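You operate a simulated robot arm through the tools that you are given. There is no shell and no other tool. Be economical: measure what you need, move in short steps, check, and stop when the job is done.

You are at the controls of a simulated two-armed robot. One attempt, no reset.

TASK
Take the hundred gram weight with orange neck and put it on the silver wide flat weight with green ring. Open the drawer marked seals, take the blue seal plug from the inside of the drawer marked seals and put it on the thin flat weight with black ring, then shut the seals. Open the upper drawer under right table. The order is free.

Only the result counts: the job must be done as asked and must still hold three seconds after the hand-in. Knocking over, shifting, dropping, spilling or breaking anything else fails it. Lids that push on must go on centred and level and be pressed home; caps that screw on are set level and turned clockwise until they are tight.

THE ROBOT
Two 7-joint arms with fingered hands on one trunk, on a base that drives. Base frame: it is fixed to the floor where the robot stands at the start and does not move with it; the origin is under the middle of the robot, x ahead of it, y to its left, z up; the surface under the hand at the start is at about z = 900. Units: mm, rad, N and s.
The left shoulder is at the start at [38, 125, 1202], the right one opposite. With the tool pointing down near the work surface each hand reaches from about 420 to 840 mm from the robot's upright axis, wherever it stands, measured 20 degrees to its own side. Places, roughly: drawer marked seals [500, -200, 800]; thin flat weight with black ring [-1750, 0, 750]; upper drawer under right table [-2300, 2200, 600]. Payload 4 kg a hand.
The tool frame of a hand sits at the grasp point between the pads (the TCP): z along the fingers, y along the line on which they close. The tips reach 29 mm beyond it. The gripper opens to 100 mm. The gripper's body begins 34 mm behind the TCP. The gripper is a hand of 5 fingers: y runs from the thumb to the fingers, the wrist lies at [-15, -105, -177] in the tool frame.
Orientation is told as [roll, pitch, yaw] about the base's x, y, z axes, in that order, counted from this pose: with the fingers straight down and the wrist toward the robot, the tool's x, y and z point along [0, 1, 0], [1, 0, 0] and [0, 0, -1] of the base frame.

THE INTERFACE
- The arms move only by the tool apply_moves. It takes "left_series", "right_series" or both (then of equal length, played together; a hand with none holds still); each is a list of rows, each a list of 6 numbers: the turn, a rotation vector about the tool's x, y, z in units of 60 degrees (1.0 is 60 degrees), then the shift along the tool's x, y, z in units of 400 mm (1.0 is 400 mm). In form: [[rx, ry, rz, tx, ty, tz], ...]. A call has 1 to 8 rows; each row is the pose to reach, as a shift and turn from the pose commanded when the call began, along the tool's axes at that moment. A call with a number of a shift or a turn outside -1 to 1 is refused whole. Rows are played at 5 a second. More than 50 mm and 0.15 rad between two rows, and nothing of the call is played. A pose out of reach is approached as far as the arm can. The call stops where the force on the tool passes 40 N (or 10 N more than at its start, if that is more) or the arm is blocked; 0.2 s more then pass. In this call time passes only in rows, and 0.2 s behind the last. It gives the time, the measured TCP pose, the force on the tool (base axes), the opening and the grip force at its end, in the units of the frame above (readings bear some noise), with the torque about the TCP (base axes, N m) and any sound that the robot's microphone picked up.
- Cameras (640 x 400 px; columns grow to the right, rows downward): "scene" is now at [118.7, -37.4, 1314.4]; the picture's right is [-0.44, -0.90, 0.00], its down [-0.64, 0.31, -0.70] and it looks along [0.63, -0.31, -0.71] (base axes); focal length 214 px, centre (320, 200). "left" rides on the left gripper at [-66, -86, -121] in its tool frame; the picture's right is [-0.76, -0.31, 0.58], its down [0.59, -0.70, 0.40] and it looks along [0.28, 0.64, 0.71] (tool axes); focal length 247 px, centre (320, 200). "right" rides on the right gripper at [65, -86, -121] in its tool frame; the picture's right is [-0.76, 0.31, -0.58], its down [-0.59, -0.70, 0.40] and it looks along [-0.28, 0.64, 0.71] (tool axes); focal length 247 px, centre (320, 200). There is no depth. A picture from a camera that has moved, and an enlarged one, comes with that camera's place and axes in the base frame and with its lens.
- grab_frame(camera): a new picture of that camera. The clock stands still meanwhile.
- slide_trunk(by): slides the trunk up (or, below 0, down) by that many mm; the arms and the scene camera ride with it, the base frame stays. It gives what a move gives, with no picture.
- steer(legs): drives the robot by 1 to 6 legs, each [ahead, turn to the left] in mm and rad, along the robot's own axes; the way and the turn of a leg run together, so that a leg with both is an arc; at most 1500 mm and 3.142 rad a leg. The arms and the cameras ride along, it lands a little off, and it stops where it bumps. It gives what a move gives.
- move_fingers(index, middle, ring, little, thumb_bend, thumb_turn, hand): sets how far each is bent, from 0 (flat) to 100 (curled in); at 30 the hand is open as for a grip, at 70 the pads meet at the TCP. One left out holds its place. A second passes; each finger stops where it meets its share of the squeeze, and holds until it gets a number again. It is the only way to open and close the hand. It gives what a move gives, with no picture; readings hold the bend of each and the force on index, middle, ring, little, thumb and palm. thumb_turn goes from beside the hand (0) to across from the fingers (100), as for a grip.
- turn_head(pan, tilt): turns the head with the scene camera to pan (to the left, within 1.396 rad either way) and tilt (down, from -0.506 to 1.204), counted from straight ahead of the robot. It gives what a move gives.
- zoom(camera, box): a new picture of the part [left, top, right, bottom] of that camera's present view, enlarged. The clock stands still meanwhile.
- sign_off(): hands the job in; it is judged then, once.

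Work in short steps. Places have to be worked out from the pictures, the camera data and where the tool is seen: move nearer, look again, correct. Check each grasp and each placing, and mend what went wrong. You have 165 turns and 130 pictures in all, those below and enlarged ones among them. Open the grippers and draw the arms clear of the work before you hand the job in, unless the task says otherwise; then end with one line.

The tools are called after "Request:" as a command line: name --argument value ..., lists and objects as JSON in quotes. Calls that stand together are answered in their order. apply_moves: Moves the arms, as the interface text tells. Its arguments: {"type":"object","properties":{"left_series":{"type":"array","items":{"type":"array","items":{"type":"number"}}},"right_series":{"type":"array","items":{"type":"array","items":{"type":"number"}}}},"required":[]} The other tools are called the same way: slide_trunk (by) slides the trunk up or down; move_fingers (index, middle, ring, little, thumb_bend, thumb_turn, hand) moves the fingers one by one; steer (legs) drives the base; turn_head (pan, tilt) turns the head that bears the scene camera; grab_frame (camera) takes a picture; zoom (camera, box) takes an enlarged picture of a part of a camera's view; sign_off () hands the job in.

At the start:

```text
time_s: 0.0
left_tcp_pos: [514.7, -77.0, 1202.1]
left_tool_rot: [0.0, 0.0, -0.001]
left_ft_force: [-0.4, 1.2, -0.1]
left_wrist_torque: [0.02, -0.01, 0.01]
left_opening: 100.0
left_grasp_force: 0.1
left_shape: jaw
left_bend: [30.0, 30.0, 30.0, 30.0, 30.0, 98.0]
left_finger forces: [0.0, 0.1, 0.0, 0.1, 0.1, 0.1]
right_tcp_pos: [430.6, -453.5, 1135.7]
right_tool_rot: [-0.003, 0.0, -0.001]
right_ft_force: [1.2, 0.4, -0.1]
right_wrist_torque: [0.03, 0.0, -0.01]
right_opening: 99.9
right_grasp_force: 0.0
right_shape: jaw
right_bend: [30.0, 30.0, 30.0, 30.0, 30.0, 98.0]
right_finger forces: [0.0, 0.1, 0.1, 0.0, 0.1, 0.0]
trunk travel left (down, up): [-400.0, 347.0]
robot x, y, heading: [0.7, 0.3, 0.005]
head pan, tilt: [-0.452, 0.791]
```

scene: 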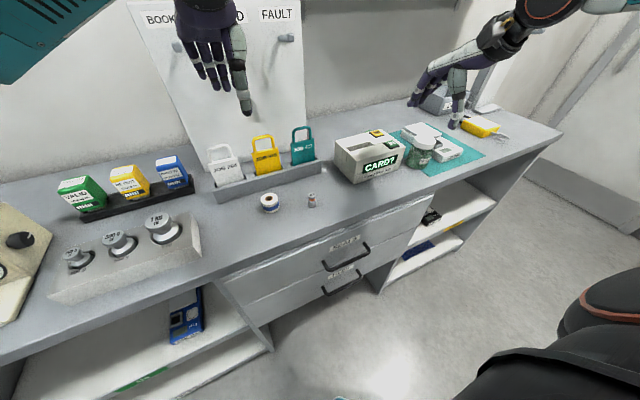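
right: 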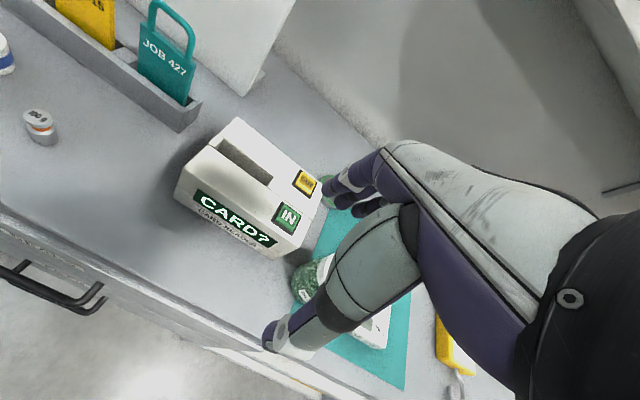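
left: 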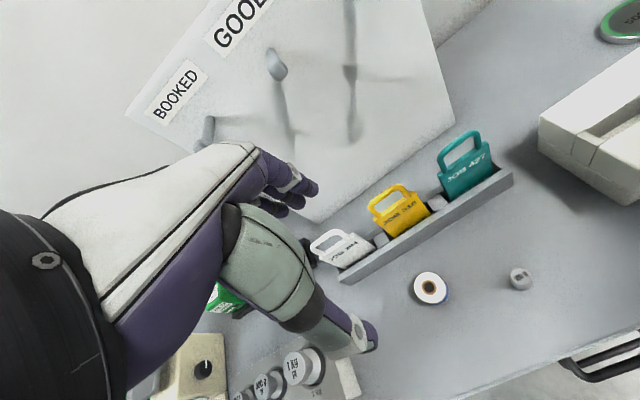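

I look closely at the small weights on the table and at the drawers first.

Request:
zoom --camera "scene" --box '[230, 120, 450, 300]'

Request:
zoom --camera "left" --box '[400, 0, 640, 300]'

Request:
zoom --camera "right" --box '[0, 60, 400, 340]'

```text
2.22 times, centred on (340, 210) of scene
camera zoom: at [118.7, -37.4, 1314.4], right [-0.44, -0.9, 0.0], down [-0.64, 0.31, -0.7], along [0.63, -0.31, -0.71], focal length 477 px, centre (276, 178)
```

zoom: 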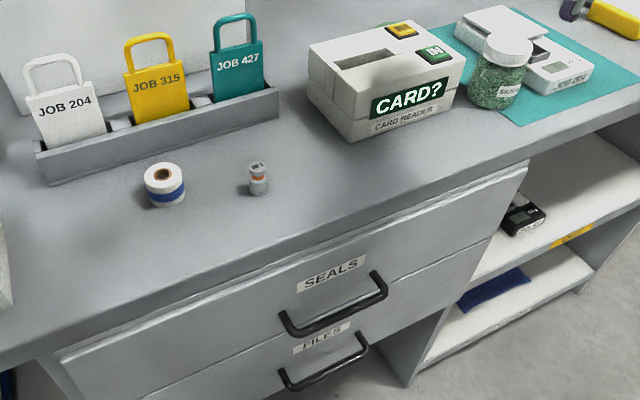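

```text
1.33 times, centred on (520, 150) of left
camera zoom: at [429.0, -144.2, 1324.2], right [-0.31, -0.76, -0.58], down [-0.7, 0.59, -0.4], along [0.64, 0.28, -0.71], focal length 329 px, centre (53, 267)
```

zoom: 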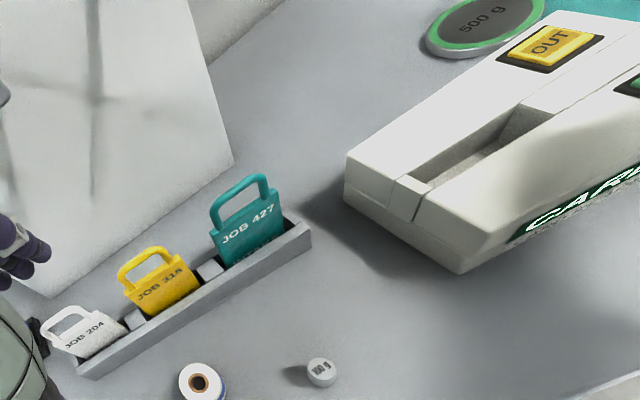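

```text
1.43 times, centred on (200, 200) of right
camera zoom: at [344.2, -386.0, 1256.4], right [0.31, -0.76, 0.58], down [-0.7, -0.59, -0.4], along [0.64, -0.28, -0.71], focal length 353 px, centre (491, 200)
```

zoom: 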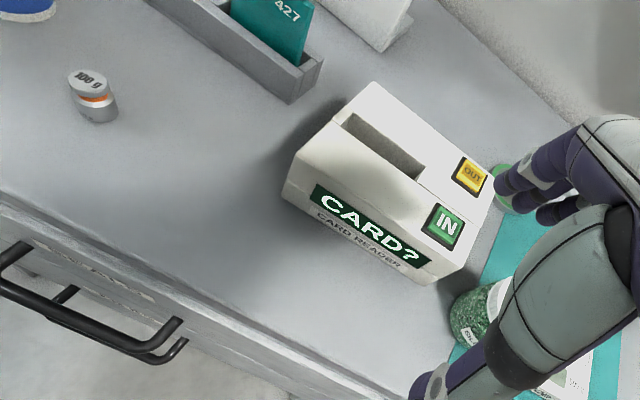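

The 100 g weight with the orange neck is at about (478,-187), and the green-ring 500 g weight is behind the card reader at about (689,-544). I bring the right hand above the small weight and move the left hand out of the way.

Request:
apply_moves --right_series '[[0, 0, 0, 0.11, 0.02, 0.04], [0, 0, 0, 0.22, 0.04, 0.08], [0, 0, 0, 0.33, 0.06, 0.12], [0, 0, 0, 0.44, 0.08, 0.16], [0, 0, 0, 0.55, 0.1, 0.2], [0, 0, 0, 0.66, 0.118, 0.238]]' --left_series '[[0, 0, 0, 0.115, 0, 0], [0, 0, 0, 0.23, 0, 0], [0, 0, 0, 0.345, 0, 0], [0, 0, 0, 0.46, 0, 0], [0, 0, 0, 0.575, 0, 0], [0, 0, 0, 0.69, 0, 0]]'

Request:
grab_frame --camera "right"

Request:
grab_frame --camera "scene"

```text
time_s: 1.4
left_tcp_pos: [516.1, 199.1, 1202.8]
left_tool_rot: [-0.001, 0.0, 0.0]
left_ft_force: [0.2, -0.1, -0.8]
left_wrist_torque: [-0.02, 0.01, -0.02]
left_opening: 99.4
left_grasp_force: 0.1
left_shape: jaw
left_bend: [30.0, 30.0, 30.0, 30.0, 30.0, 98.0]
left_finger forces: [0.0, 0.1, 0.0, 0.1, 0.0, 0.0]
right_tcp_pos: [476.2, -184.8, 1042.7]
right_tool_rot: [-0.002, 0.0, -0.001]
right_ft_force: [0.9, -0.6, 0.7]
right_wrist_torque: [-0.05, -0.01, 0.03]
right_opening: 99.8
right_grasp_force: 0.0
right_shape: jaw
right_bend: [30.0, 30.0, 30.0, 30.0, 30.0, 98.0]
right_finger forces: [0.0, 0.0, 0.1, 0.1, 0.0, 0.0]
trunk travel left (down, up): [-400.0, 347.0]
robot x, y, heading: [-1.0, 1.6, -0.001]
head pan, tilt: [-0.452, 0.791]
```

```text
123 pictures are left
camera right: at [389.5, -117.4, 1163.7], right [0.31, -0.76, 0.58], down [-0.7, -0.59, -0.4], along [0.64, -0.28, -0.71], focal length 247 px, centre (320, 200)
```

right: 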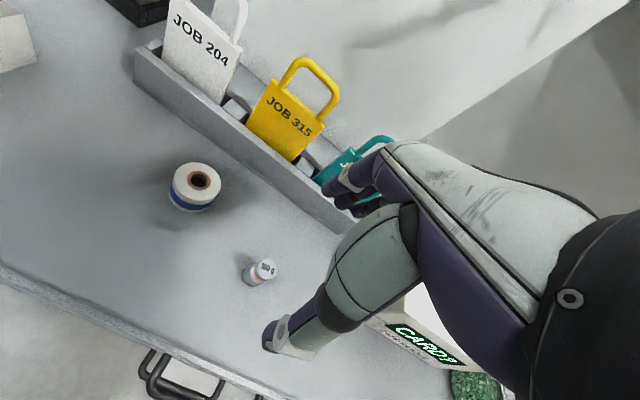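

```text
122 pictures are left
camera scene: at [119.3, -35.2, 1314.4], right [-0.44, -0.9, 0.0], down [-0.64, 0.31, -0.7], along [0.63, -0.31, -0.71], focal length 214 px, centre (320, 200)
```

scene: 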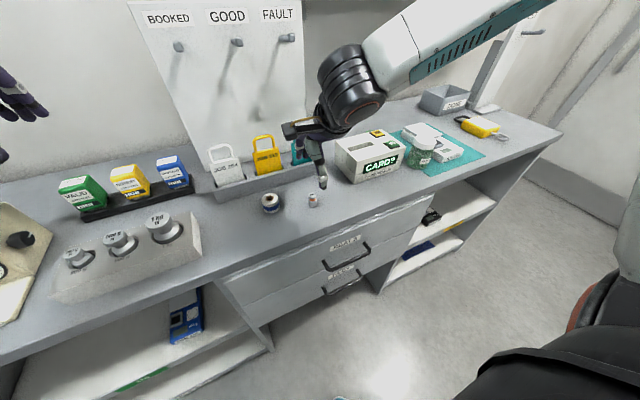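

The weight stands at about (477,-188), roughly 40 mm tall. I half-close the hand and go down over it part way.

Request:
move_fingers --hand "right" --index 48 --middle 48 --ring 48 --little 48 --thumb_bend 48

Request:
apply_moves --right_series '[[0, 0, 0, -0.008, 0.003, 0.07], [0, 0, 0, -0.008, 0.003, 0.13]]'

Request:
grab_frame --camera "right"

Request:
zoom --camera "scene" --box '[230, 120, 450, 260]'

```text
time_s: 2.4
left_tcp_pos: [515.2, 196.6, 1202.3]
left_tool_rot: [0.0, 0.001, 0.001]
left_ft_force: [-0.1, -0.3, -0.5]
left_wrist_torque: [0.0, 0.01, 0.02]
left_opening: 99.5
left_grasp_force: 0.1
left_shape: jaw
left_bend: [30.0, 30.0, 30.0, 30.0, 30.0, 98.0]
left_finger forces: [0.0, 0.0, 0.0, 0.1, 0.1, 0.1]
right_tcp_pos: [475.1, -187.0, 1043.6]
right_tool_rot: [-0.003, -0.001, -0.001]
right_ft_force: [0.0, 0.1, 0.9]
right_wrist_torque: [0.0, 0.01, -0.04]
right_opening: 55.6
right_grasp_force: 0.1
right_shape: fingers
right_bend: [48.0, 48.0, 48.0, 48.0, 48.0, 98.0]
right_finger forces: [0.0, 0.1, 0.0, 0.0, 0.0, 0.0]
trunk travel left (down, up): [-400.0, 347.0]
robot x, y, heading: [1.2, -0.6, 0.002]
head pan, tilt: [-0.452, 0.791]
```

```text
time_s: 3.0
left_tcp_pos: [516.0, 196.6, 1203.5]
left_tool_rot: [-0.001, 0.001, 0.0]
left_ft_force: [-0.3, 0.1, -0.3]
left_wrist_torque: [0.01, 0.03, 0.0]
left_opening: 99.7
left_grasp_force: 0.1
left_shape: jaw
left_bend: [30.0, 30.0, 30.0, 30.0, 30.0, 98.0]
left_finger forces: [0.0, 0.0, 0.1, 0.1, 0.1, 0.1]
right_tcp_pos: [477.7, -191.2, 989.3]
right_tool_rot: [-0.002, -0.002, 0.0]
right_ft_force: [-0.2, -0.2, -1.2]
right_wrist_torque: [-0.01, 0.0, 0.01]
right_opening: 55.2
right_grasp_force: 0.0
right_shape: fingers
right_bend: [48.0, 48.0, 48.0, 48.0, 48.0, 98.0]
right_finger forces: [0.1, 0.0, 0.0, 0.1, 0.1, 0.0]
trunk travel left (down, up): [-400.0, 347.0]
robot x, y, heading: [-0.8, -0.5, 0.0]
head pan, tilt: [-0.452, 0.791]
```

```text
121 pictures are left
camera right: at [391.2, -123.9, 1110.1], right [0.31, -0.76, 0.58], down [-0.7, -0.59, -0.4], along [0.64, -0.28, -0.71], focal length 247 px, centre (320, 200)
```

right: 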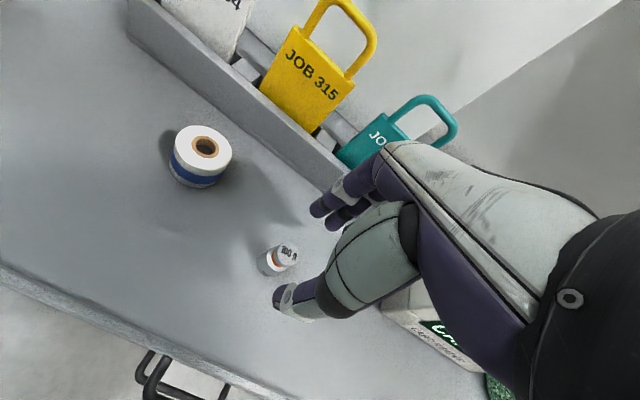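

```text
2.86 times, centred on (340, 190) of scene
camera zoom: at [119.0, -37.1, 1314.4], right [-0.44, -0.9, 0.0], down [-0.64, 0.31, -0.7], along [0.63, -0.31, -0.71], focal length 613 px, centre (263, 229)
```

zoom: 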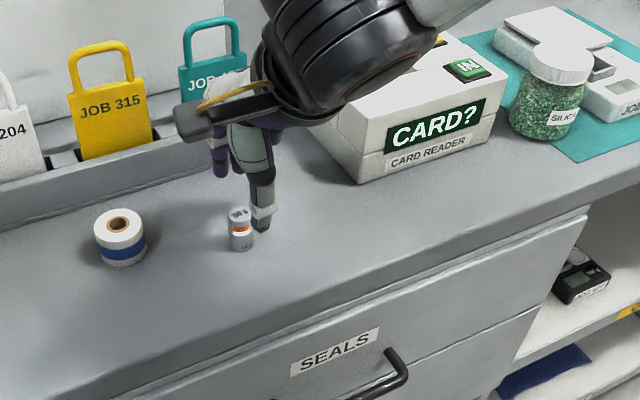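

The weight sits centred between thumb and fingers. I go down to a TCP height of about 932.

Request:
apply_moves --right_series '[[0, 0, 0, 0.006, -0.003, 0.05], [0, 0, 0, 0.006, -0.003, 0.1], [0, 0, 0, 0.006, -0.003, 0.142]]'

Request:
grab_frame --camera "right"

Request:
zoom --camera "scene" --box '[260, 150, 370, 240]'

```text
time_s: 3.8
left_tcp_pos: [514.5, 197.8, 1201.4]
left_tool_rot: [0.001, -0.001, 0.0]
left_ft_force: [0.0, 1.2, 0.1]
left_wrist_torque: [0.0, -0.04, -0.03]
left_opening: 99.8
left_grasp_force: 0.1
left_shape: jaw
left_bend: [30.0, 30.0, 30.0, 30.0, 30.0, 98.0]
left_finger forces: [0.0, 0.0, 0.0, 0.1, 0.1, 0.1]
right_tcp_pos: [477.5, -188.9, 933.4]
right_tool_rot: [-0.001, -0.003, 0.001]
right_ft_force: [0.2, -0.9, 5.6]
right_wrist_torque: [0.01, 0.19, 0.0]
right_opening: 56.0
right_grasp_force: 2.7
right_shape: fingers
right_bend: [48.0, 48.0, 48.0, 48.0, 48.0, 98.0]
right_finger forces: [0.0, 0.0, 0.0, 0.0, 5.5, 0.1]
trunk travel left (down, up): [-400.0, 347.0]
robot x, y, heading: [1.6, 0.7, -0.002]
head pan, tilt: [-0.452, 0.791]
```

```text
119 pictures are left
camera right: at [391.7, -121.8, 1054.0], right [0.31, -0.76, 0.58], down [-0.7, -0.59, -0.4], along [0.64, -0.28, -0.71], focal length 247 px, centre (320, 200)
```

right: 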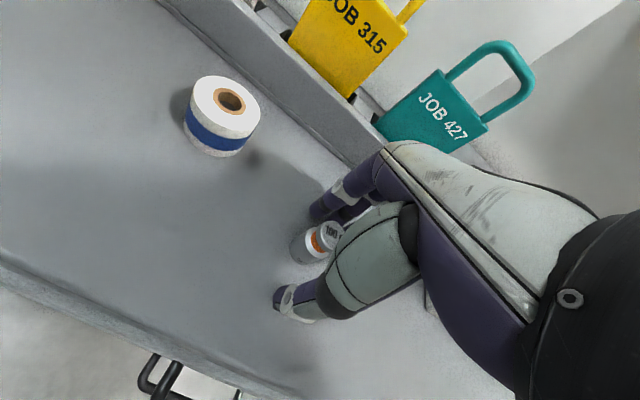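

```text
4.44 times, centred on (315, 195) of scene
camera zoom: at [118.4, -37.0, 1314.6], right [-0.44, -0.9, 0.0], down [-0.64, 0.31, -0.7], along [0.63, -0.31, -0.71], focal length 953 px, centre (342, 222)
```

zoom: 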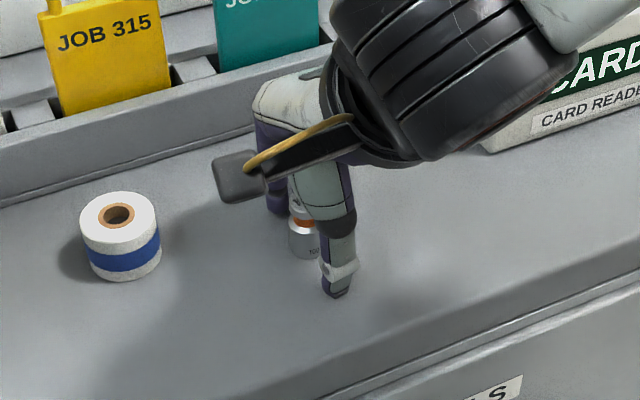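

The thumb tip is just touching the table, so I rise 3 mm and close the hand partly.

Request:
apply_moves --right_series '[[0, 0, 0, 0, 0, -0.01]]'

Request:
move_fingers --hand "right" --index 60 --middle 60 --ring 60 --little 60 --thumb_bend 60

Request:
zoom --camera "right" --box '[220, 140, 420, 340]'

```text
time_s: 4.2
left_tcp_pos: [514.2, 197.3, 1203.5]
left_tool_rot: [-0.001, 0.001, 0.001]
left_ft_force: [0.8, -0.3, 0.0]
left_wrist_torque: [-0.01, -0.04, -0.04]
left_opening: 99.7
left_grasp_force: 0.0
left_shape: jaw
left_bend: [30.0, 30.0, 30.0, 30.0, 30.0, 98.0]
left_finger forces: [0.0, 0.0, 0.0, 0.1, 0.1, 0.0]
right_tcp_pos: [476.6, -189.3, 935.4]
right_tool_rot: [-0.003, 0.0, -0.001]
right_ft_force: [0.7, -0.6, -0.2]
right_wrist_torque: [0.02, 0.01, -0.03]
right_opening: 55.3
right_grasp_force: 0.1
right_shape: fingers
right_bend: [48.0, 48.0, 48.0, 48.0, 48.0, 98.0]
right_finger forces: [0.0, 0.0, 0.0, 0.0, 0.0, 0.1]
trunk travel left (down, up): [-400.0, 347.0]
robot x, y, heading: [2.2, 0.3, 0.002]
head pan, tilt: [-0.452, 0.791]
```

```text
time_s: 5.2
left_tcp_pos: [514.8, 196.8, 1202.0]
left_tool_rot: [0.001, 0.001, 0.002]
left_ft_force: [-0.1, 0.5, 0.7]
left_wrist_torque: [0.01, 0.01, 0.03]
left_opening: 100.0
left_grasp_force: 0.0
left_shape: jaw
left_bend: [30.0, 30.0, 30.0, 30.0, 30.0, 98.0]
left_finger forces: [0.0, 0.0, 0.0, 0.0, 0.0, 0.1]
right_tcp_pos: [478.4, -188.4, 935.4]
right_tool_rot: [-0.001, 0.0, -0.001]
right_ft_force: [0.3, 0.0, -0.6]
right_wrist_torque: [-0.01, 0.01, -0.01]
right_opening: 26.1
right_grasp_force: 0.1
right_shape: fingers
right_bend: [60.0, 60.0, 60.0, 60.0, 60.0, 98.0]
right_finger forces: [0.0, 0.0, 0.0, 0.0, 0.0, 0.1]
trunk travel left (down, up): [-400.0, 347.0]
robot x, y, heading: [-4.4, 6.9, -0.002]
head pan, tilt: [-0.452, 0.791]
```

```text
2.00 times, centred on (320, 240) of right
camera zoom: at [391.9, -122.2, 1056.6], right [0.31, -0.76, 0.58], down [-0.7, -0.59, -0.4], along [0.64, -0.28, -0.71], focal length 494 px, centre (320, 120)
```

zoom: 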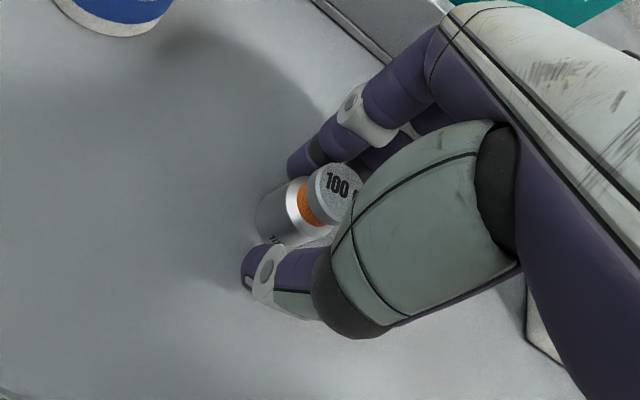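

The weight is in the gap with nothing touching it yet; I close to grip.

Request:
move_fingers --hand "right" --index 74 --middle 74 --ring 74 --little 70 --thumb_bend 74

Request:
zoom --camera "right" --box '[220, 140, 420, 340]'

```text
time_s: 6.2
left_tcp_pos: [515.7, 196.9, 1203.6]
left_tool_rot: [0.0, 0.001, 0.0]
left_ft_force: [-0.4, -0.3, -0.1]
left_wrist_torque: [0.02, -0.01, 0.0]
left_opening: 99.6
left_grasp_force: 0.1
left_shape: jaw
left_bend: [30.0, 30.0, 30.0, 30.0, 30.0, 98.0]
left_finger forces: [0.1, 0.0, 0.0, 0.0, 0.0, 0.0]
right_tcp_pos: [478.4, -190.4, 934.4]
right_tool_rot: [0.0, 0.001, -0.001]
right_ft_force: [0.2, 0.0, 0.9]
right_wrist_torque: [0.01, 0.01, 0.0]
right_opening: 15.1
right_grasp_force: 10.6
right_shape: fingers
right_bend: [72.0, 72.0, 74.0, 70.0, 66.0, 96.0]
right_finger forces: [8.0, 2.8, 0.0, 0.0, 10.4, 0.2]
trunk travel left (down, up): [-400.0, 347.0]
robot x, y, heading: [-0.4, -0.8, 0.003]
head pan, tilt: [-0.452, 0.791]
```

```text
2.00 times, centred on (320, 240) of right
camera zoom: at [391.9, -122.2, 1056.6], right [0.31, -0.76, 0.58], down [-0.7, -0.59, -0.4], along [0.64, -0.28, -0.71], focal length 494 px, centre (320, 120)
```

zoom: 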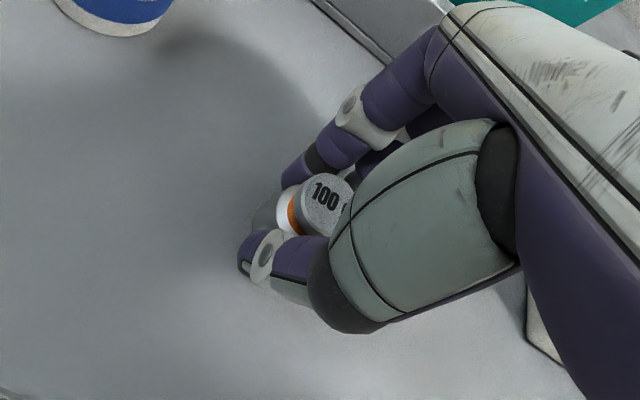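

It is gripped by thumb, index and middle near the neck. I lift it straight up and look.

Request:
apply_moves --right_series '[[0, 0, 0, 0, 0, -0.05], [0, 0, 0, 0, 0, -0.12], [0, 0, 0, 0, 0, -0.2], [0, 0, 0, 0, 0, -0.3], [0, 0, 0, 0, 0, -0.4]]'

Request:
zoom --camera "right" --box '[220, 140, 420, 340]'

Request:
zoom --camera "scene" --box '[260, 50, 480, 240]'

```text
time_s: 7.4
left_tcp_pos: [513.7, 198.2, 1202.7]
left_tool_rot: [0.0, 0.0, 0.002]
left_ft_force: [0.9, -0.7, 0.7]
left_wrist_torque: [0.01, -0.01, -0.01]
left_opening: 99.9
left_grasp_force: 0.1
left_shape: jaw
left_bend: [30.0, 30.0, 30.0, 30.0, 30.0, 98.0]
left_finger forces: [0.0, 0.1, 0.1, 0.1, 0.0, 0.1]
right_tcp_pos: [475.6, -189.2, 1097.8]
right_tool_rot: [-0.004, -0.002, 0.002]
right_ft_force: [-0.9, -1.2, -0.7]
right_wrist_torque: [-0.01, -0.01, -0.04]
right_opening: 15.1
right_grasp_force: 10.5
right_shape: fingers
right_bend: [72.0, 73.0, 74.0, 70.0, 66.0, 96.0]
right_finger forces: [7.7, 2.6, 0.0, 0.1, 10.3, 0.0]
trunk travel left (down, up): [-400.0, 347.0]
robot x, y, heading: [-1.0, -0.0, 0.0]
head pan, tilt: [-0.452, 0.791]
```

```text
2.00 times, centred on (320, 240) of right
camera zoom: at [390.2, -122.0, 1219.0], right [0.31, -0.76, 0.58], down [-0.7, -0.59, -0.4], along [0.64, -0.28, -0.71], focal length 494 px, centre (320, 120)
```

zoom: 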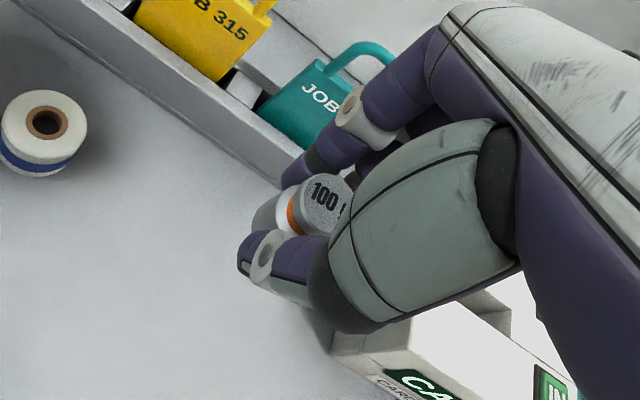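

```text
2.11 times, centred on (370, 145) of scene
camera zoom: at [118.2, -36.9, 1314.5], right [-0.44, -0.9, 0.0], down [-0.64, 0.31, -0.7], along [0.63, -0.31, -0.71], focal length 452 px, centre (215, 316)
```

zoom: 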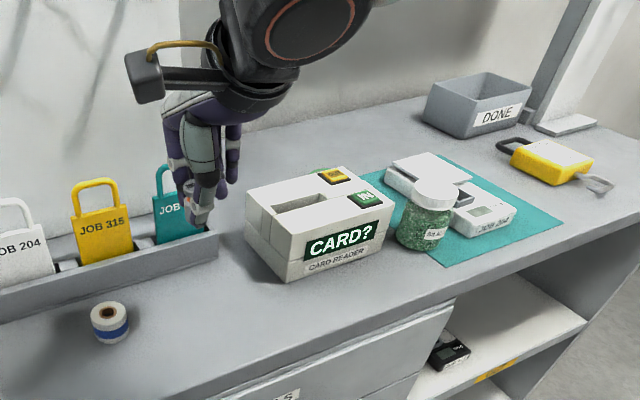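

The weight hangs firmly in the hand. I turn the base right and drive a little ahead, so the place behind the card reader comes within reach.

Request:
steer --legs '[[0, -0.45], [120, 0]]'

Request:
turn_head --pan -0.25 --tilt 0.6

Request:
grab_frame --camera "scene"

Request:
grab_frame --camera "right"

```text
time_s: 9.9
left_tcp_pos: [638.4, -81.1, 1201.8]
left_tool_rot: [0.007, 0.01, -0.44]
left_ft_force: [-3.8, 14.3, -0.8]
left_wrist_torque: [-0.28, -0.05, 0.33]
left_opening: 96.8
left_grasp_force: 0.0
left_shape: jaw
left_bend: [34.0, 30.0, 30.0, 30.0, 30.0, 98.0]
left_finger forces: [13.8, 0.0, 0.1, 0.0, 0.0, 0.1]
right_tcp_pos: [439.2, -418.6, 1098.7]
right_tool_rot: [-0.001, -0.001, -0.444]
right_ft_force: [-0.6, -0.1, 0.2]
right_wrist_torque: [-0.02, 0.0, -0.01]
right_opening: 14.8
right_grasp_force: 10.5
right_shape: fingers
right_bend: [72.0, 73.0, 74.0, 70.0, 66.0, 96.0]
right_finger forces: [7.6, 2.8, 0.0, 0.0, 10.2, 0.1]
trunk travel left (down, up): [-400.0, 347.0]
robot x, y, heading: [90.7, -42.9, -0.44]
head pan, tilt: [-0.452, 0.791]
stopped in leg 2: the force on the tool passed its limit at 48 N (the readings are from after the stop); the commanded pose is now the measured one
```

```text
time_s: 10.7
left_tcp_pos: [638.6, -81.0, 1202.7]
left_tool_rot: [0.005, 0.008, -0.442]
left_ft_force: [-4.3, 16.9, -0.9]
left_wrist_torque: [-0.33, -0.06, 0.41]
left_opening: 97.0
left_grasp_force: 0.1
left_shape: jaw
left_bend: [35.0, 30.0, 30.0, 30.0, 30.0, 98.0]
left_finger forces: [17.3, 0.1, 0.0, 0.0, 0.0, 0.0]
right_tcp_pos: [440.2, -416.5, 1098.5]
right_tool_rot: [-0.003, -0.002, -0.443]
right_ft_force: [-0.4, -0.8, -0.8]
right_wrist_torque: [-0.01, -0.01, 0.01]
right_opening: 15.0
right_grasp_force: 10.1
right_shape: fingers
right_bend: [72.0, 73.0, 74.0, 70.0, 66.0, 96.0]
right_finger forces: [7.7, 2.8, 0.0, 0.0, 10.3, 0.0]
trunk travel left (down, up): [-400.0, 347.0]
robot x, y, heading: [92.4, -40.6, -0.441]
head pan, tilt: [-0.25, 0.6]
```

```text
113 pictures are left
camera scene: at [199.2, -118.9, 1330.8], right [-0.64, -0.77, 0.0], down [-0.43, 0.36, -0.83], along [0.63, -0.53, -0.56], focal length 214 px, centre (320, 200)
```

scene: 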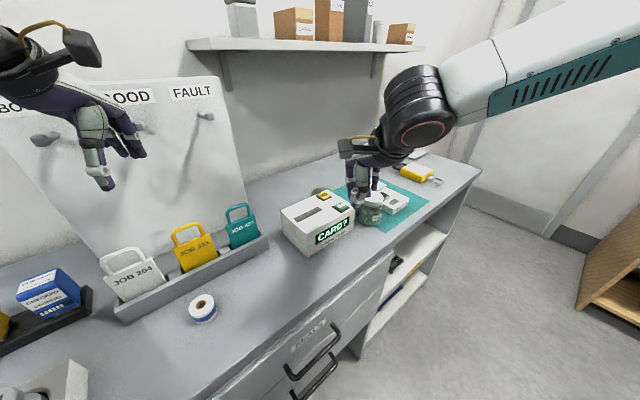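

```text
112 pictures are left
camera right: at [390.1, -319.0, 1219.0], right [-0.05, -0.81, 0.58], down [-0.89, -0.23, -0.4], along [0.46, -0.53, -0.71], focal length 247 px, centre (320, 200)
```

right: 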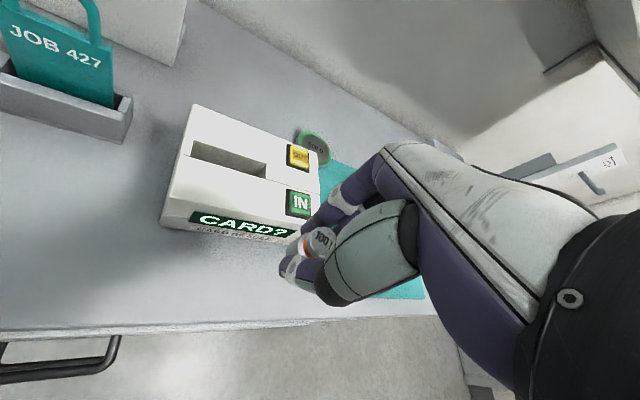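

The left index bumped a peg on the board. I draw the left hand straight back along the path it came.

Request:
apply_moves --left_series '[[0, 0, 0, 0.03, -0.08, 0], [0, 0, 0, 0.06, -0.16, 0], [0, 0, 0, 0.1, -0.25, 0], [0, 0, 0, 0.15, -0.33, 0]]'

Request:
zoom --camera "right" --box '[140, 80, 440, 330]'

Request:
grab_frame --camera "scene"

```text
time_s: 11.7
left_tcp_pos: [545.7, 26.7, 1204.1]
left_tool_rot: [0.007, 0.011, -0.443]
left_ft_force: [0.0, 0.4, 0.4]
left_wrist_torque: [-0.02, -0.02, 0.01]
left_opening: 99.9
left_grasp_force: 0.1
left_shape: jaw
left_bend: [30.0, 30.0, 30.0, 30.0, 30.0, 98.0]
left_finger forces: [0.0, 0.1, 0.0, 0.0, 0.0, 0.0]
right_tcp_pos: [439.4, -419.0, 1097.2]
right_tool_rot: [-0.001, -0.001, -0.443]
right_ft_force: [-0.5, 0.6, -1.0]
right_wrist_torque: [0.0, -0.01, -0.04]
right_opening: 14.9
right_grasp_force: 10.2
right_shape: fingers
right_bend: [72.0, 73.0, 74.0, 70.0, 66.0, 96.0]
right_finger forces: [7.6, 2.9, 0.0, 0.0, 10.4, 0.0]
trunk travel left (down, up): [-400.0, 347.0]
robot x, y, heading: [86.6, -42.9, -0.446]
head pan, tilt: [-0.25, 0.6]
```

```text
1.60 times, centred on (290, 205) of right
camera zoom: at [390.0, -320.9, 1218.5], right [-0.05, -0.81, 0.58], down [-0.89, -0.23, -0.4], along [0.46, -0.53, -0.71], focal length 395 px, centre (368, 192)
```

zoom: 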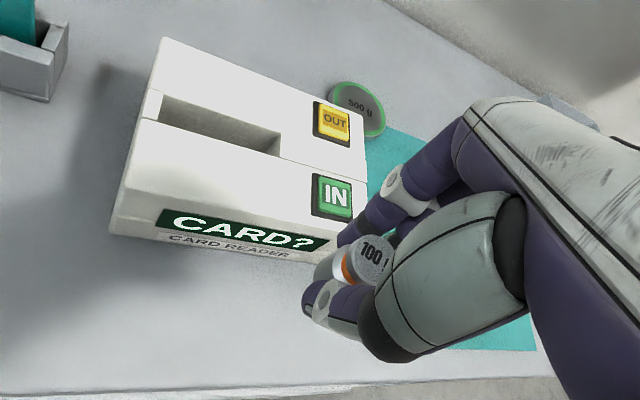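

```text
110 pictures are left
camera scene: at [199.2, -121.1, 1330.7], right [-0.64, -0.77, 0.0], down [-0.43, 0.36, -0.83], along [0.63, -0.53, -0.56], focal length 214 px, centre (320, 200)
```

scene: 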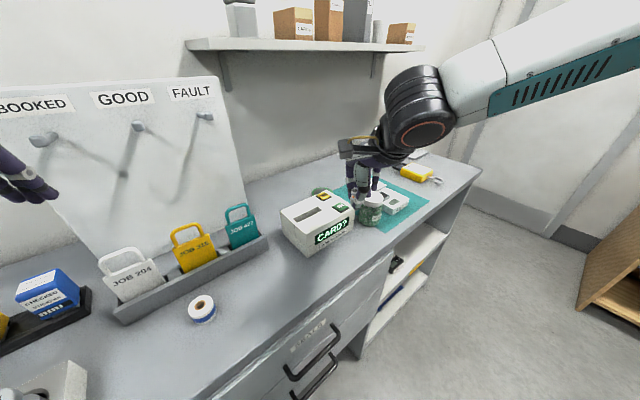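

The left hand is free again. The green-ring weight centre is about (697,-546) with the reader's back edge near x=612 and its top near z=977. I carry the weight high over to it, turning the hand slightly so the thumb clears the reader.

Request:
apply_moves --right_series '[[0, 0, -0.04, -0.003, 0.11, 0], [0, 0, -0.08, -0.006, 0.22, 0], [0, 0, -0.12, -0.009, 0.33, 0], [0, 0, -0.16, -0.012, 0.44, 0], [0, 0, -0.2, -0.014, 0.55, 0], [0, 0, -0.23, -0.016, 0.64, 0], [0, 0, -0.23, -0.016, 0.712, 0.04]]'

Request:
grab_frame --camera "right"

Request:
zoom --camera "scene" --box '[260, 90, 460, 270]'

```text
time_s: 13.3
left_tcp_pos: [546.2, 25.1, 1204.0]
left_tool_rot: [0.006, 0.009, -0.442]
left_ft_force: [0.4, -0.5, -0.4]
left_wrist_torque: [0.01, 0.02, 0.02]
left_opening: 99.6
left_grasp_force: 0.1
left_shape: jaw
left_bend: [30.0, 30.0, 30.0, 30.0, 30.0, 98.0]
left_finger forces: [0.0, 0.0, 0.1, 0.0, 0.0, 0.0]
right_tcp_pos: [650.5, -546.5, 1085.8]
right_tool_rot: [0.0, 0.001, -0.201]
right_ft_force: [-0.2, -0.2, -1.3]
right_wrist_torque: [-0.01, -0.01, 0.01]
right_opening: 15.0
right_grasp_force: 10.5
right_shape: fingers
right_bend: [72.0, 73.0, 74.0, 70.0, 66.0, 96.0]
right_finger forces: [7.4, 3.0, 0.0, 0.0, 9.9, 0.0]
right hand out of reach, approached as far as the arm can: row 6, 7
trunk travel left (down, up): [-400.0, 347.0]
robot x, y, heading: [89.2, -44.9, -0.444]
head pan, tilt: [-0.25, 0.6]
```

```text
109 pictures are left
camera right: at [579.8, -463.5, 1206.7], right [0.15, -0.8, 0.58], down [-0.81, -0.44, -0.4], along [0.57, -0.41, -0.71], focal length 247 px, centre (320, 200)
```

right: 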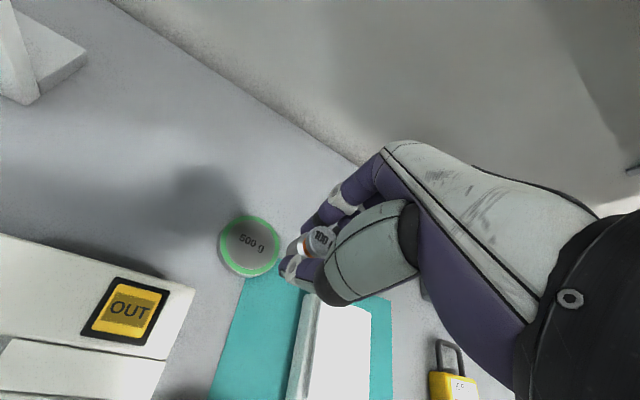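

```text
2.22 times, centred on (360, 180) of scene
camera zoom: at [200.3, -122.2, 1330.5], right [-0.64, -0.77, 0.0], down [-0.43, 0.36, -0.82], along [0.63, -0.53, -0.57], focal length 477 px, centre (231, 244)
```

zoom: 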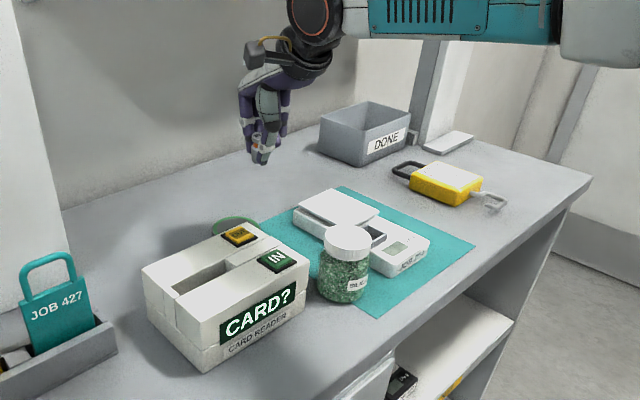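

The arm ran out of reach about 47 mm short. I tuck the left hand away some more and then drive ahead 60 mm.

Request:
apply_moves --left_series '[[0, 0, 0, 0.08, -0.06, -0.03], [0, 0, 0, 0.17, -0.12, -0.06], [0, 0, 0, 0.25, -0.16, -0.1]]'

Request:
steer --legs '[[60, 0]]'

```text
time_s: 14.1
left_tcp_pos: [531.3, 142.4, 1243.3]
left_tool_rot: [0.007, 0.011, -0.45]
left_ft_force: [0.4, 0.0, -0.2]
left_wrist_torque: [0.03, 0.02, -0.02]
left_opening: 100.2
left_grasp_force: 0.0
left_shape: jaw
left_bend: [30.0, 30.0, 30.0, 30.0, 30.0, 98.0]
left_finger forces: [0.0, 0.0, 0.0, 0.0, 0.0, 0.0]
right_tcp_pos: [650.3, -547.3, 1087.4]
right_tool_rot: [-0.001, -0.002, -0.205]
right_ft_force: [0.2, -0.6, -1.6]
right_wrist_torque: [0.0, 0.03, -0.03]
right_opening: 15.0
right_grasp_force: 10.2
right_shape: fingers
right_bend: [72.0, 73.0, 74.0, 70.0, 66.0, 96.0]
right_finger forces: [7.4, 3.2, 0.1, 0.1, 10.0, 0.0]
trunk travel left (down, up): [-400.0, 347.0]
robot x, y, heading: [90.9, -46.4, -0.447]
head pan, tilt: [-0.25, 0.6]
```

```text
time_s: 15.0
left_tcp_pos: [575.8, 121.0, 1244.8]
left_tool_rot: [0.007, 0.005, -0.443]
left_ft_force: [-0.7, 0.0, 1.3]
left_wrist_torque: [-0.01, -0.04, -0.03]
left_opening: 99.9
left_grasp_force: 0.1
left_shape: jaw
left_bend: [30.0, 30.0, 30.0, 30.0, 30.0, 98.0]
left_finger forces: [0.1, 0.1, 0.1, 0.0, 0.1, 0.1]
right_tcp_pos: [697.2, -569.8, 1090.8]
right_tool_rot: [-0.003, -0.005, -0.204]
right_ft_force: [-0.2, -0.5, -0.6]
right_wrist_torque: [-0.04, -0.03, -0.02]
right_opening: 14.9
right_grasp_force: 10.3
right_shape: fingers
right_bend: [72.0, 73.0, 74.0, 70.0, 66.0, 96.0]
right_finger forces: [7.4, 3.2, 0.0, 0.0, 10.2, 0.1]
trunk travel left (down, up): [-400.0, 347.0]
robot x, y, heading: [143.2, -67.4, -0.441]
head pan, tilt: [-0.25, 0.6]
```

The hand is now above x=697; I shift 25 mm left and come down to about z=1000 and look.

Request:
apply_moves --right_series '[[0, 0, 0, 0.06, -0.012, 0.06], [0, 0, 0, 0.06, -0.012, 0.14], [0, 0, 0, 0.06, -0.012, 0.225]]'

Request:
grab_frame --camera "right"

Request:
zoom --camera "scene" --box '[240, 90, 400, 250]'

```text
time_s: 15.8
left_tcp_pos: [579.8, 119.7, 1243.8]
left_tool_rot: [0.006, 0.009, -0.445]
left_ft_force: [-0.1, 0.9, -0.3]
left_wrist_torque: [0.01, 0.01, 0.04]
left_opening: 99.8
left_grasp_force: 0.0
left_shape: jaw
left_bend: [30.0, 30.0, 30.0, 30.0, 30.0, 98.0]
left_finger forces: [0.0, 0.0, 0.0, 0.0, 0.0, 0.0]
right_tcp_pos: [682.7, -545.2, 1002.3]
right_tool_rot: [-0.003, -0.002, -0.202]
right_ft_force: [0.9, -0.1, -1.6]
right_wrist_torque: [-0.02, -0.01, 0.02]
right_opening: 14.8
right_grasp_force: 10.1
right_shape: fingers
right_bend: [72.0, 73.0, 74.0, 70.0, 66.0, 96.0]
right_finger forces: [7.3, 3.2, 0.0, 0.0, 10.0, 0.0]
right hand out of reach, approached as far as the arm can: row 2, 3
trunk travel left (down, up): [-400.0, 347.0]
robot x, y, heading: [139.1, -67.6, -0.442]
head pan, tilt: [-0.25, 0.6]
```

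```text
107 pictures are left
camera right: at [612.0, -462.8, 1123.9], right [0.15, -0.8, 0.58], down [-0.81, -0.43, -0.4], along [0.57, -0.41, -0.71], focal length 247 px, centre (320, 200)
```

right: 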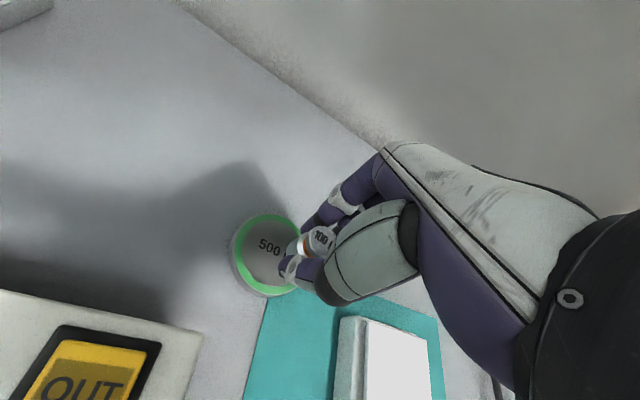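

```text
2.50 times, centred on (320, 170) of scene
camera zoom: at [249.8, -145.7, 1330.6], right [-0.64, -0.77, 0.0], down [-0.43, 0.36, -0.82], along [0.63, -0.53, -0.57], focal length 536 px, centre (320, 275)
```

zoom: 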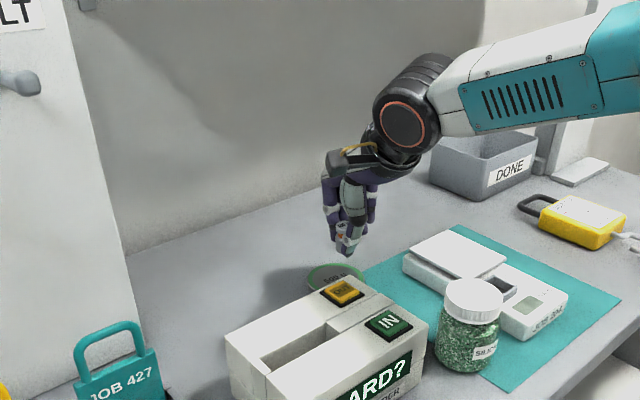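

Still 12 mm short in x. I drive ahead another 40 mm; there is nothing near the hand at this height.

Request:
steer --legs '[[45, 0]]'

```text
time_s: 16.7
left_tcp_pos: [620.7, 98.8, 1243.5]
left_tool_rot: [0.008, 0.009, -0.443]
left_ft_force: [0.2, 0.5, -0.9]
left_wrist_torque: [0.02, 0.04, 0.02]
left_opening: 100.1
left_grasp_force: 0.2
left_shape: jaw
left_bend: [30.0, 30.0, 30.0, 30.0, 30.0, 98.0]
left_finger forces: [0.1, 0.1, 0.0, 0.0, 0.0, 0.0]
right_tcp_pos: [725.1, -567.1, 1002.4]
right_tool_rot: [-0.002, -0.001, -0.205]
right_ft_force: [0.3, 0.7, -1.3]
right_wrist_torque: [0.01, -0.02, 0.01]
right_opening: 15.0
right_grasp_force: 9.6
right_shape: fingers
right_bend: [72.0, 73.0, 74.0, 70.0, 66.0, 96.0]
right_finger forces: [7.3, 3.1, 0.1, 0.0, 10.0, 0.0]
trunk travel left (down, up): [-400.0, 347.0]
robot x, y, heading: [180.2, -87.5, -0.447]
head pan, tilt: [-0.25, 0.6]
```

Now I correct to (696,-544) and come down to z≈967.

Request:
apply_moves --right_series '[[0, 0, 0, 0.042, -0.083, 0.03], [0, 0, 0, 0.042, -0.083, 0.088]]'

Request:
zoom --camera "right" --box '[180, 140, 400, 340]'

Request:
zoom --camera "scene" --box '[250, 120, 370, 230]'

```text
time_s: 17.3
left_tcp_pos: [621.8, 100.0, 1244.1]
left_tool_rot: [0.007, 0.011, -0.443]
left_ft_force: [1.1, -0.3, -0.6]
left_wrist_torque: [0.02, 0.01, -0.01]
left_opening: 100.0
left_grasp_force: 0.0
left_shape: jaw
left_bend: [30.0, 30.0, 30.0, 30.0, 30.0, 98.0]
left_finger forces: [0.0, 0.1, 0.0, 0.0, 0.0, 0.0]
right_tcp_pos: [696.5, -543.3, 966.8]
right_tool_rot: [0.0, -0.002, -0.203]
right_ft_force: [0.3, -0.9, -0.3]
right_wrist_torque: [0.04, 0.02, 0.01]
right_opening: 14.8
right_grasp_force: 10.7
right_shape: fingers
right_bend: [72.0, 73.0, 74.0, 70.0, 66.0, 96.0]
right_finger forces: [7.2, 3.2, 0.0, 0.0, 10.0, 0.0]
trunk travel left (down, up): [-400.0, 347.0]
robot x, y, heading: [178.7, -83.7, -0.447]
head pan, tilt: [-0.25, 0.6]
```

```text
2.00 times, centred on (290, 240) of right
camera zoom: at [624.3, -459.8, 1088.7], right [0.15, -0.8, 0.58], down [-0.81, -0.43, -0.4], along [0.57, -0.41, -0.71], focal length 494 px, centre (380, 120)
```

zoom: 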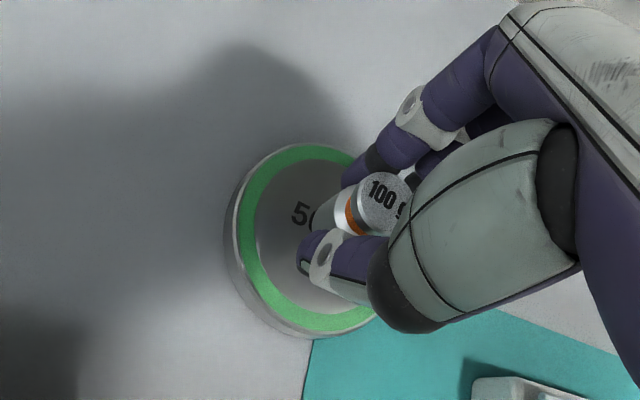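

```text
3.64 times, centred on (310, 175) of scene
camera zoom: at [291.2, -165.9, 1330.4], right [-0.64, -0.77, 0.0], down [-0.43, 0.36, -0.82], along [0.63, -0.53, -0.57], focal length 780 px, centre (356, 291)
```

zoom: 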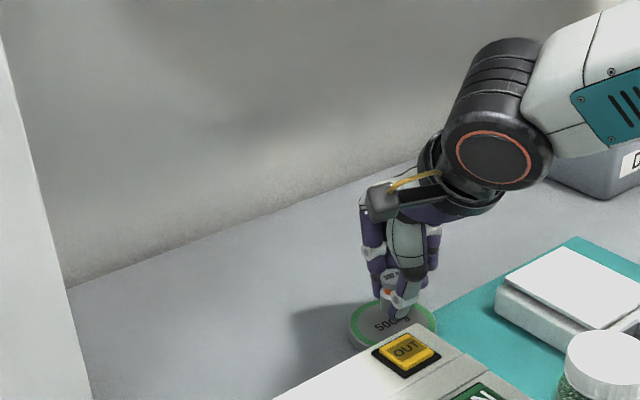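

Well centred over the disc. I lower in small steps until the force shows contact.

Request:
apply_moves --right_series '[[0, 0, 0, 0.004, 0, 0.015], [0, 0, 0, 0.004, 0, 0.03]]'

Request:
apply_moves --right_series '[[0, 0, 0, 0, 0, 0.006]]'

Request:
zoom --camera "right" --box '[180, 140, 400, 340]'

```text
time_s: 17.9
left_tcp_pos: [620.7, 101.1, 1243.7]
left_tool_rot: [0.008, 0.009, -0.444]
left_ft_force: [-0.2, -0.9, 0.4]
left_wrist_torque: [0.01, -0.03, 0.01]
left_opening: 99.9
left_grasp_force: 0.1
left_shape: jaw
left_bend: [30.0, 30.0, 30.0, 30.0, 30.0, 98.0]
left_finger forces: [0.1, 0.0, 0.1, 0.0, 0.0, 0.0]
right_tcp_pos: [695.2, -539.8, 955.7]
right_tool_rot: [0.001, -0.003, -0.205]
right_ft_force: [-0.2, -0.3, -1.5]
right_wrist_torque: [0.0, 0.02, 0.0]
right_opening: 15.1
right_grasp_force: 10.3
right_shape: fingers
right_bend: [72.0, 73.0, 74.0, 70.0, 66.0, 96.0]
right_finger forces: [7.2, 3.2, 0.0, 0.0, 10.0, 0.1]
trunk travel left (down, up): [-400.0, 347.0]
robot x, y, heading: [178.6, -84.5, -0.448]
head pan, tilt: [-0.25, 0.6]
```

```text
time_s: 18.3
left_tcp_pos: [621.7, 100.7, 1245.1]
left_tool_rot: [0.007, 0.009, -0.443]
left_ft_force: [0.4, 0.7, 0.1]
left_wrist_torque: [0.01, 0.0, -0.02]
left_opening: 99.8
left_grasp_force: 0.0
left_shape: jaw
left_bend: [30.0, 30.0, 30.0, 30.0, 30.0, 98.0]
left_finger forces: [0.0, 0.0, 0.0, 0.0, 0.0, 0.0]
right_tcp_pos: [694.5, -540.1, 954.8]
right_tool_rot: [0.0, -0.003, -0.205]
right_ft_force: [0.2, 0.1, -0.7]
right_wrist_torque: [0.0, -0.02, 0.0]
right_opening: 14.7
right_grasp_force: 9.5
right_shape: fingers
right_bend: [72.0, 73.0, 74.0, 70.0, 66.0, 96.0]
right_finger forces: [7.3, 3.2, 0.0, 0.0, 9.9, 0.1]
trunk travel left (down, up): [-400.0, 347.0]
robot x, y, heading: [178.8, -86.0, -0.443]
head pan, tilt: [-0.25, 0.6]
```

```text
2.00 times, centred on (290, 240) of right
camera zoom: at [624.3, -457.8, 1074.7], right [0.15, -0.8, 0.58], down [-0.81, -0.43, -0.4], along [0.57, -0.41, -0.71], focal length 494 px, centre (380, 120)
```

zoom: 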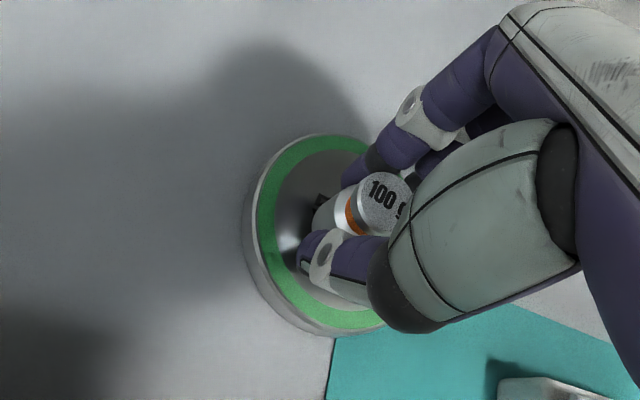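

No contact yet; further small steps down.

Request:
apply_moves --right_series '[[0, 0, 0, 0, 0, 0.006]]'

Request:
apply_moves --right_series '[[0, 0, 0, 0, 0, 0.004]]'

```text
time_s: 18.7
left_tcp_pos: [620.6, 100.8, 1244.0]
left_tool_rot: [0.006, 0.008, -0.444]
left_ft_force: [-0.3, 0.4, -1.0]
left_wrist_torque: [0.01, 0.03, -0.02]
left_opening: 99.9
left_grasp_force: 0.2
left_shape: jaw
left_bend: [30.0, 30.0, 30.0, 30.0, 30.0, 98.0]
left_finger forces: [0.1, 0.1, 0.1, 0.0, 0.0, 0.0]
right_tcp_pos: [696.1, -541.7, 951.2]
right_tool_rot: [-0.003, -0.003, -0.203]
right_ft_force: [0.0, 0.8, -1.1]
right_wrist_torque: [0.01, 0.02, 0.02]
right_opening: 14.8
right_grasp_force: 10.4
right_shape: fingers
right_bend: [72.0, 73.0, 74.0, 70.0, 66.0, 96.0]
right_finger forces: [7.3, 3.2, 0.1, 0.0, 9.8, 0.0]
trunk travel left (down, up): [-400.0, 347.0]
robot x, y, heading: [180.1, -85.5, -0.441]
head pan, tilt: [-0.25, 0.6]
```

```text
time_s: 19.1
left_tcp_pos: [620.6, 98.6, 1244.3]
left_tool_rot: [0.007, 0.009, -0.443]
left_ft_force: [0.2, 0.1, 0.6]
left_wrist_torque: [0.04, -0.02, 0.04]
left_opening: 100.2
left_grasp_force: 0.1
left_shape: jaw
left_bend: [30.0, 30.0, 30.0, 30.0, 30.0, 98.0]
left_finger forces: [0.0, 0.0, 0.0, 0.0, 0.0, 0.1]
right_tcp_pos: [695.8, -540.5, 949.9]
right_tool_rot: [-0.003, -0.003, -0.205]
right_ft_force: [-0.6, 0.5, -0.4]
right_wrist_torque: [0.01, -0.01, -0.03]
right_opening: 15.1
right_grasp_force: 10.0
right_shape: fingers
right_bend: [72.0, 73.0, 74.0, 70.0, 66.0, 96.0]
right_finger forces: [7.2, 3.2, 0.0, 0.0, 10.0, 0.1]
trunk travel left (down, up): [-400.0, 347.0]
robot x, y, heading: [181.5, -88.8, -0.443]
head pan, tilt: [-0.25, 0.6]
```

Still free; I go on down in 1.6–2 mm steps.

Request:
apply_moves --right_series '[[0, 0, 0, 0, 0, 0.004]]'

Request:
apply_moves --right_series '[[0, 0, 0, 0, 0, 0.004]]'

Request:
zoom --camera "scene" --box '[285, 165, 345, 225]'

```text
time_s: 19.5
left_tcp_pos: [620.9, 99.4, 1244.8]
left_tool_rot: [0.007, 0.009, -0.443]
left_ft_force: [1.2, -0.6, -0.3]
left_wrist_torque: [0.0, -0.02, 0.01]
left_opening: 99.6
left_grasp_force: 0.1
left_shape: jaw
left_bend: [30.0, 30.0, 30.0, 30.0, 30.0, 98.0]
left_finger forces: [0.0, 0.0, 0.0, 0.0, 0.1, 0.0]
right_tcp_pos: [695.4, -540.7, 947.9]
right_tool_rot: [-0.002, -0.003, -0.203]
right_ft_force: [-0.2, 0.2, -1.7]
right_wrist_torque: [-0.01, 0.01, -0.03]
right_opening: 14.9
right_grasp_force: 10.3
right_shape: fingers
right_bend: [72.0, 73.0, 74.0, 70.0, 66.0, 96.0]
right_finger forces: [7.3, 3.2, 0.0, 0.1, 9.9, 0.1]
trunk travel left (down, up): [-400.0, 347.0]
robot x, y, heading: [181.4, -84.3, -0.44]
head pan, tilt: [-0.25, 0.6]
```

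```text
time_s: 19.9
left_tcp_pos: [620.6, 100.8, 1244.6]
left_tool_rot: [0.006, 0.008, -0.443]
left_ft_force: [0.3, -0.6, 0.2]
left_wrist_torque: [-0.04, 0.0, -0.01]
left_opening: 99.7
left_grasp_force: 0.0
left_shape: jaw
left_bend: [30.0, 30.0, 30.0, 30.0, 30.0, 98.0]
left_finger forces: [0.0, 0.0, 0.1, 0.0, 0.0, 0.0]
right_tcp_pos: [696.1, -540.6, 946.5]
right_tool_rot: [-0.001, -0.003, -0.204]
right_ft_force: [-0.6, -1.0, 2.7]
right_wrist_torque: [0.04, 0.04, 0.01]
right_opening: 14.6
right_grasp_force: 10.2
right_shape: fingers
right_bend: [72.0, 73.0, 74.0, 70.0, 66.0, 96.0]
right_finger forces: [7.5, 3.7, 0.0, 0.0, 10.3, 0.0]
trunk travel left (down, up): [-400.0, 347.0]
robot x, y, heading: [181.9, -85.1, -0.452]
head pan, tilt: [-0.25, 0.6]
```

```text
6.67 times, centred on (315, 195) of scene
camera zoom: at [289.8, -165.0, 1330.7], right [-0.64, -0.77, 0.0], down [-0.43, 0.36, -0.83], along [0.63, -0.53, -0.56], focal length 1430 px, centre (353, 233)
```

zoom: 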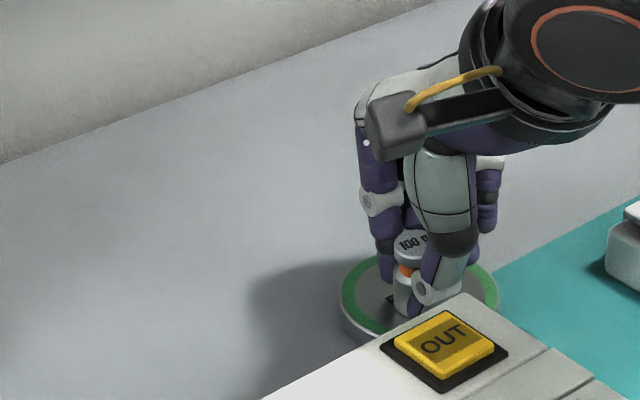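

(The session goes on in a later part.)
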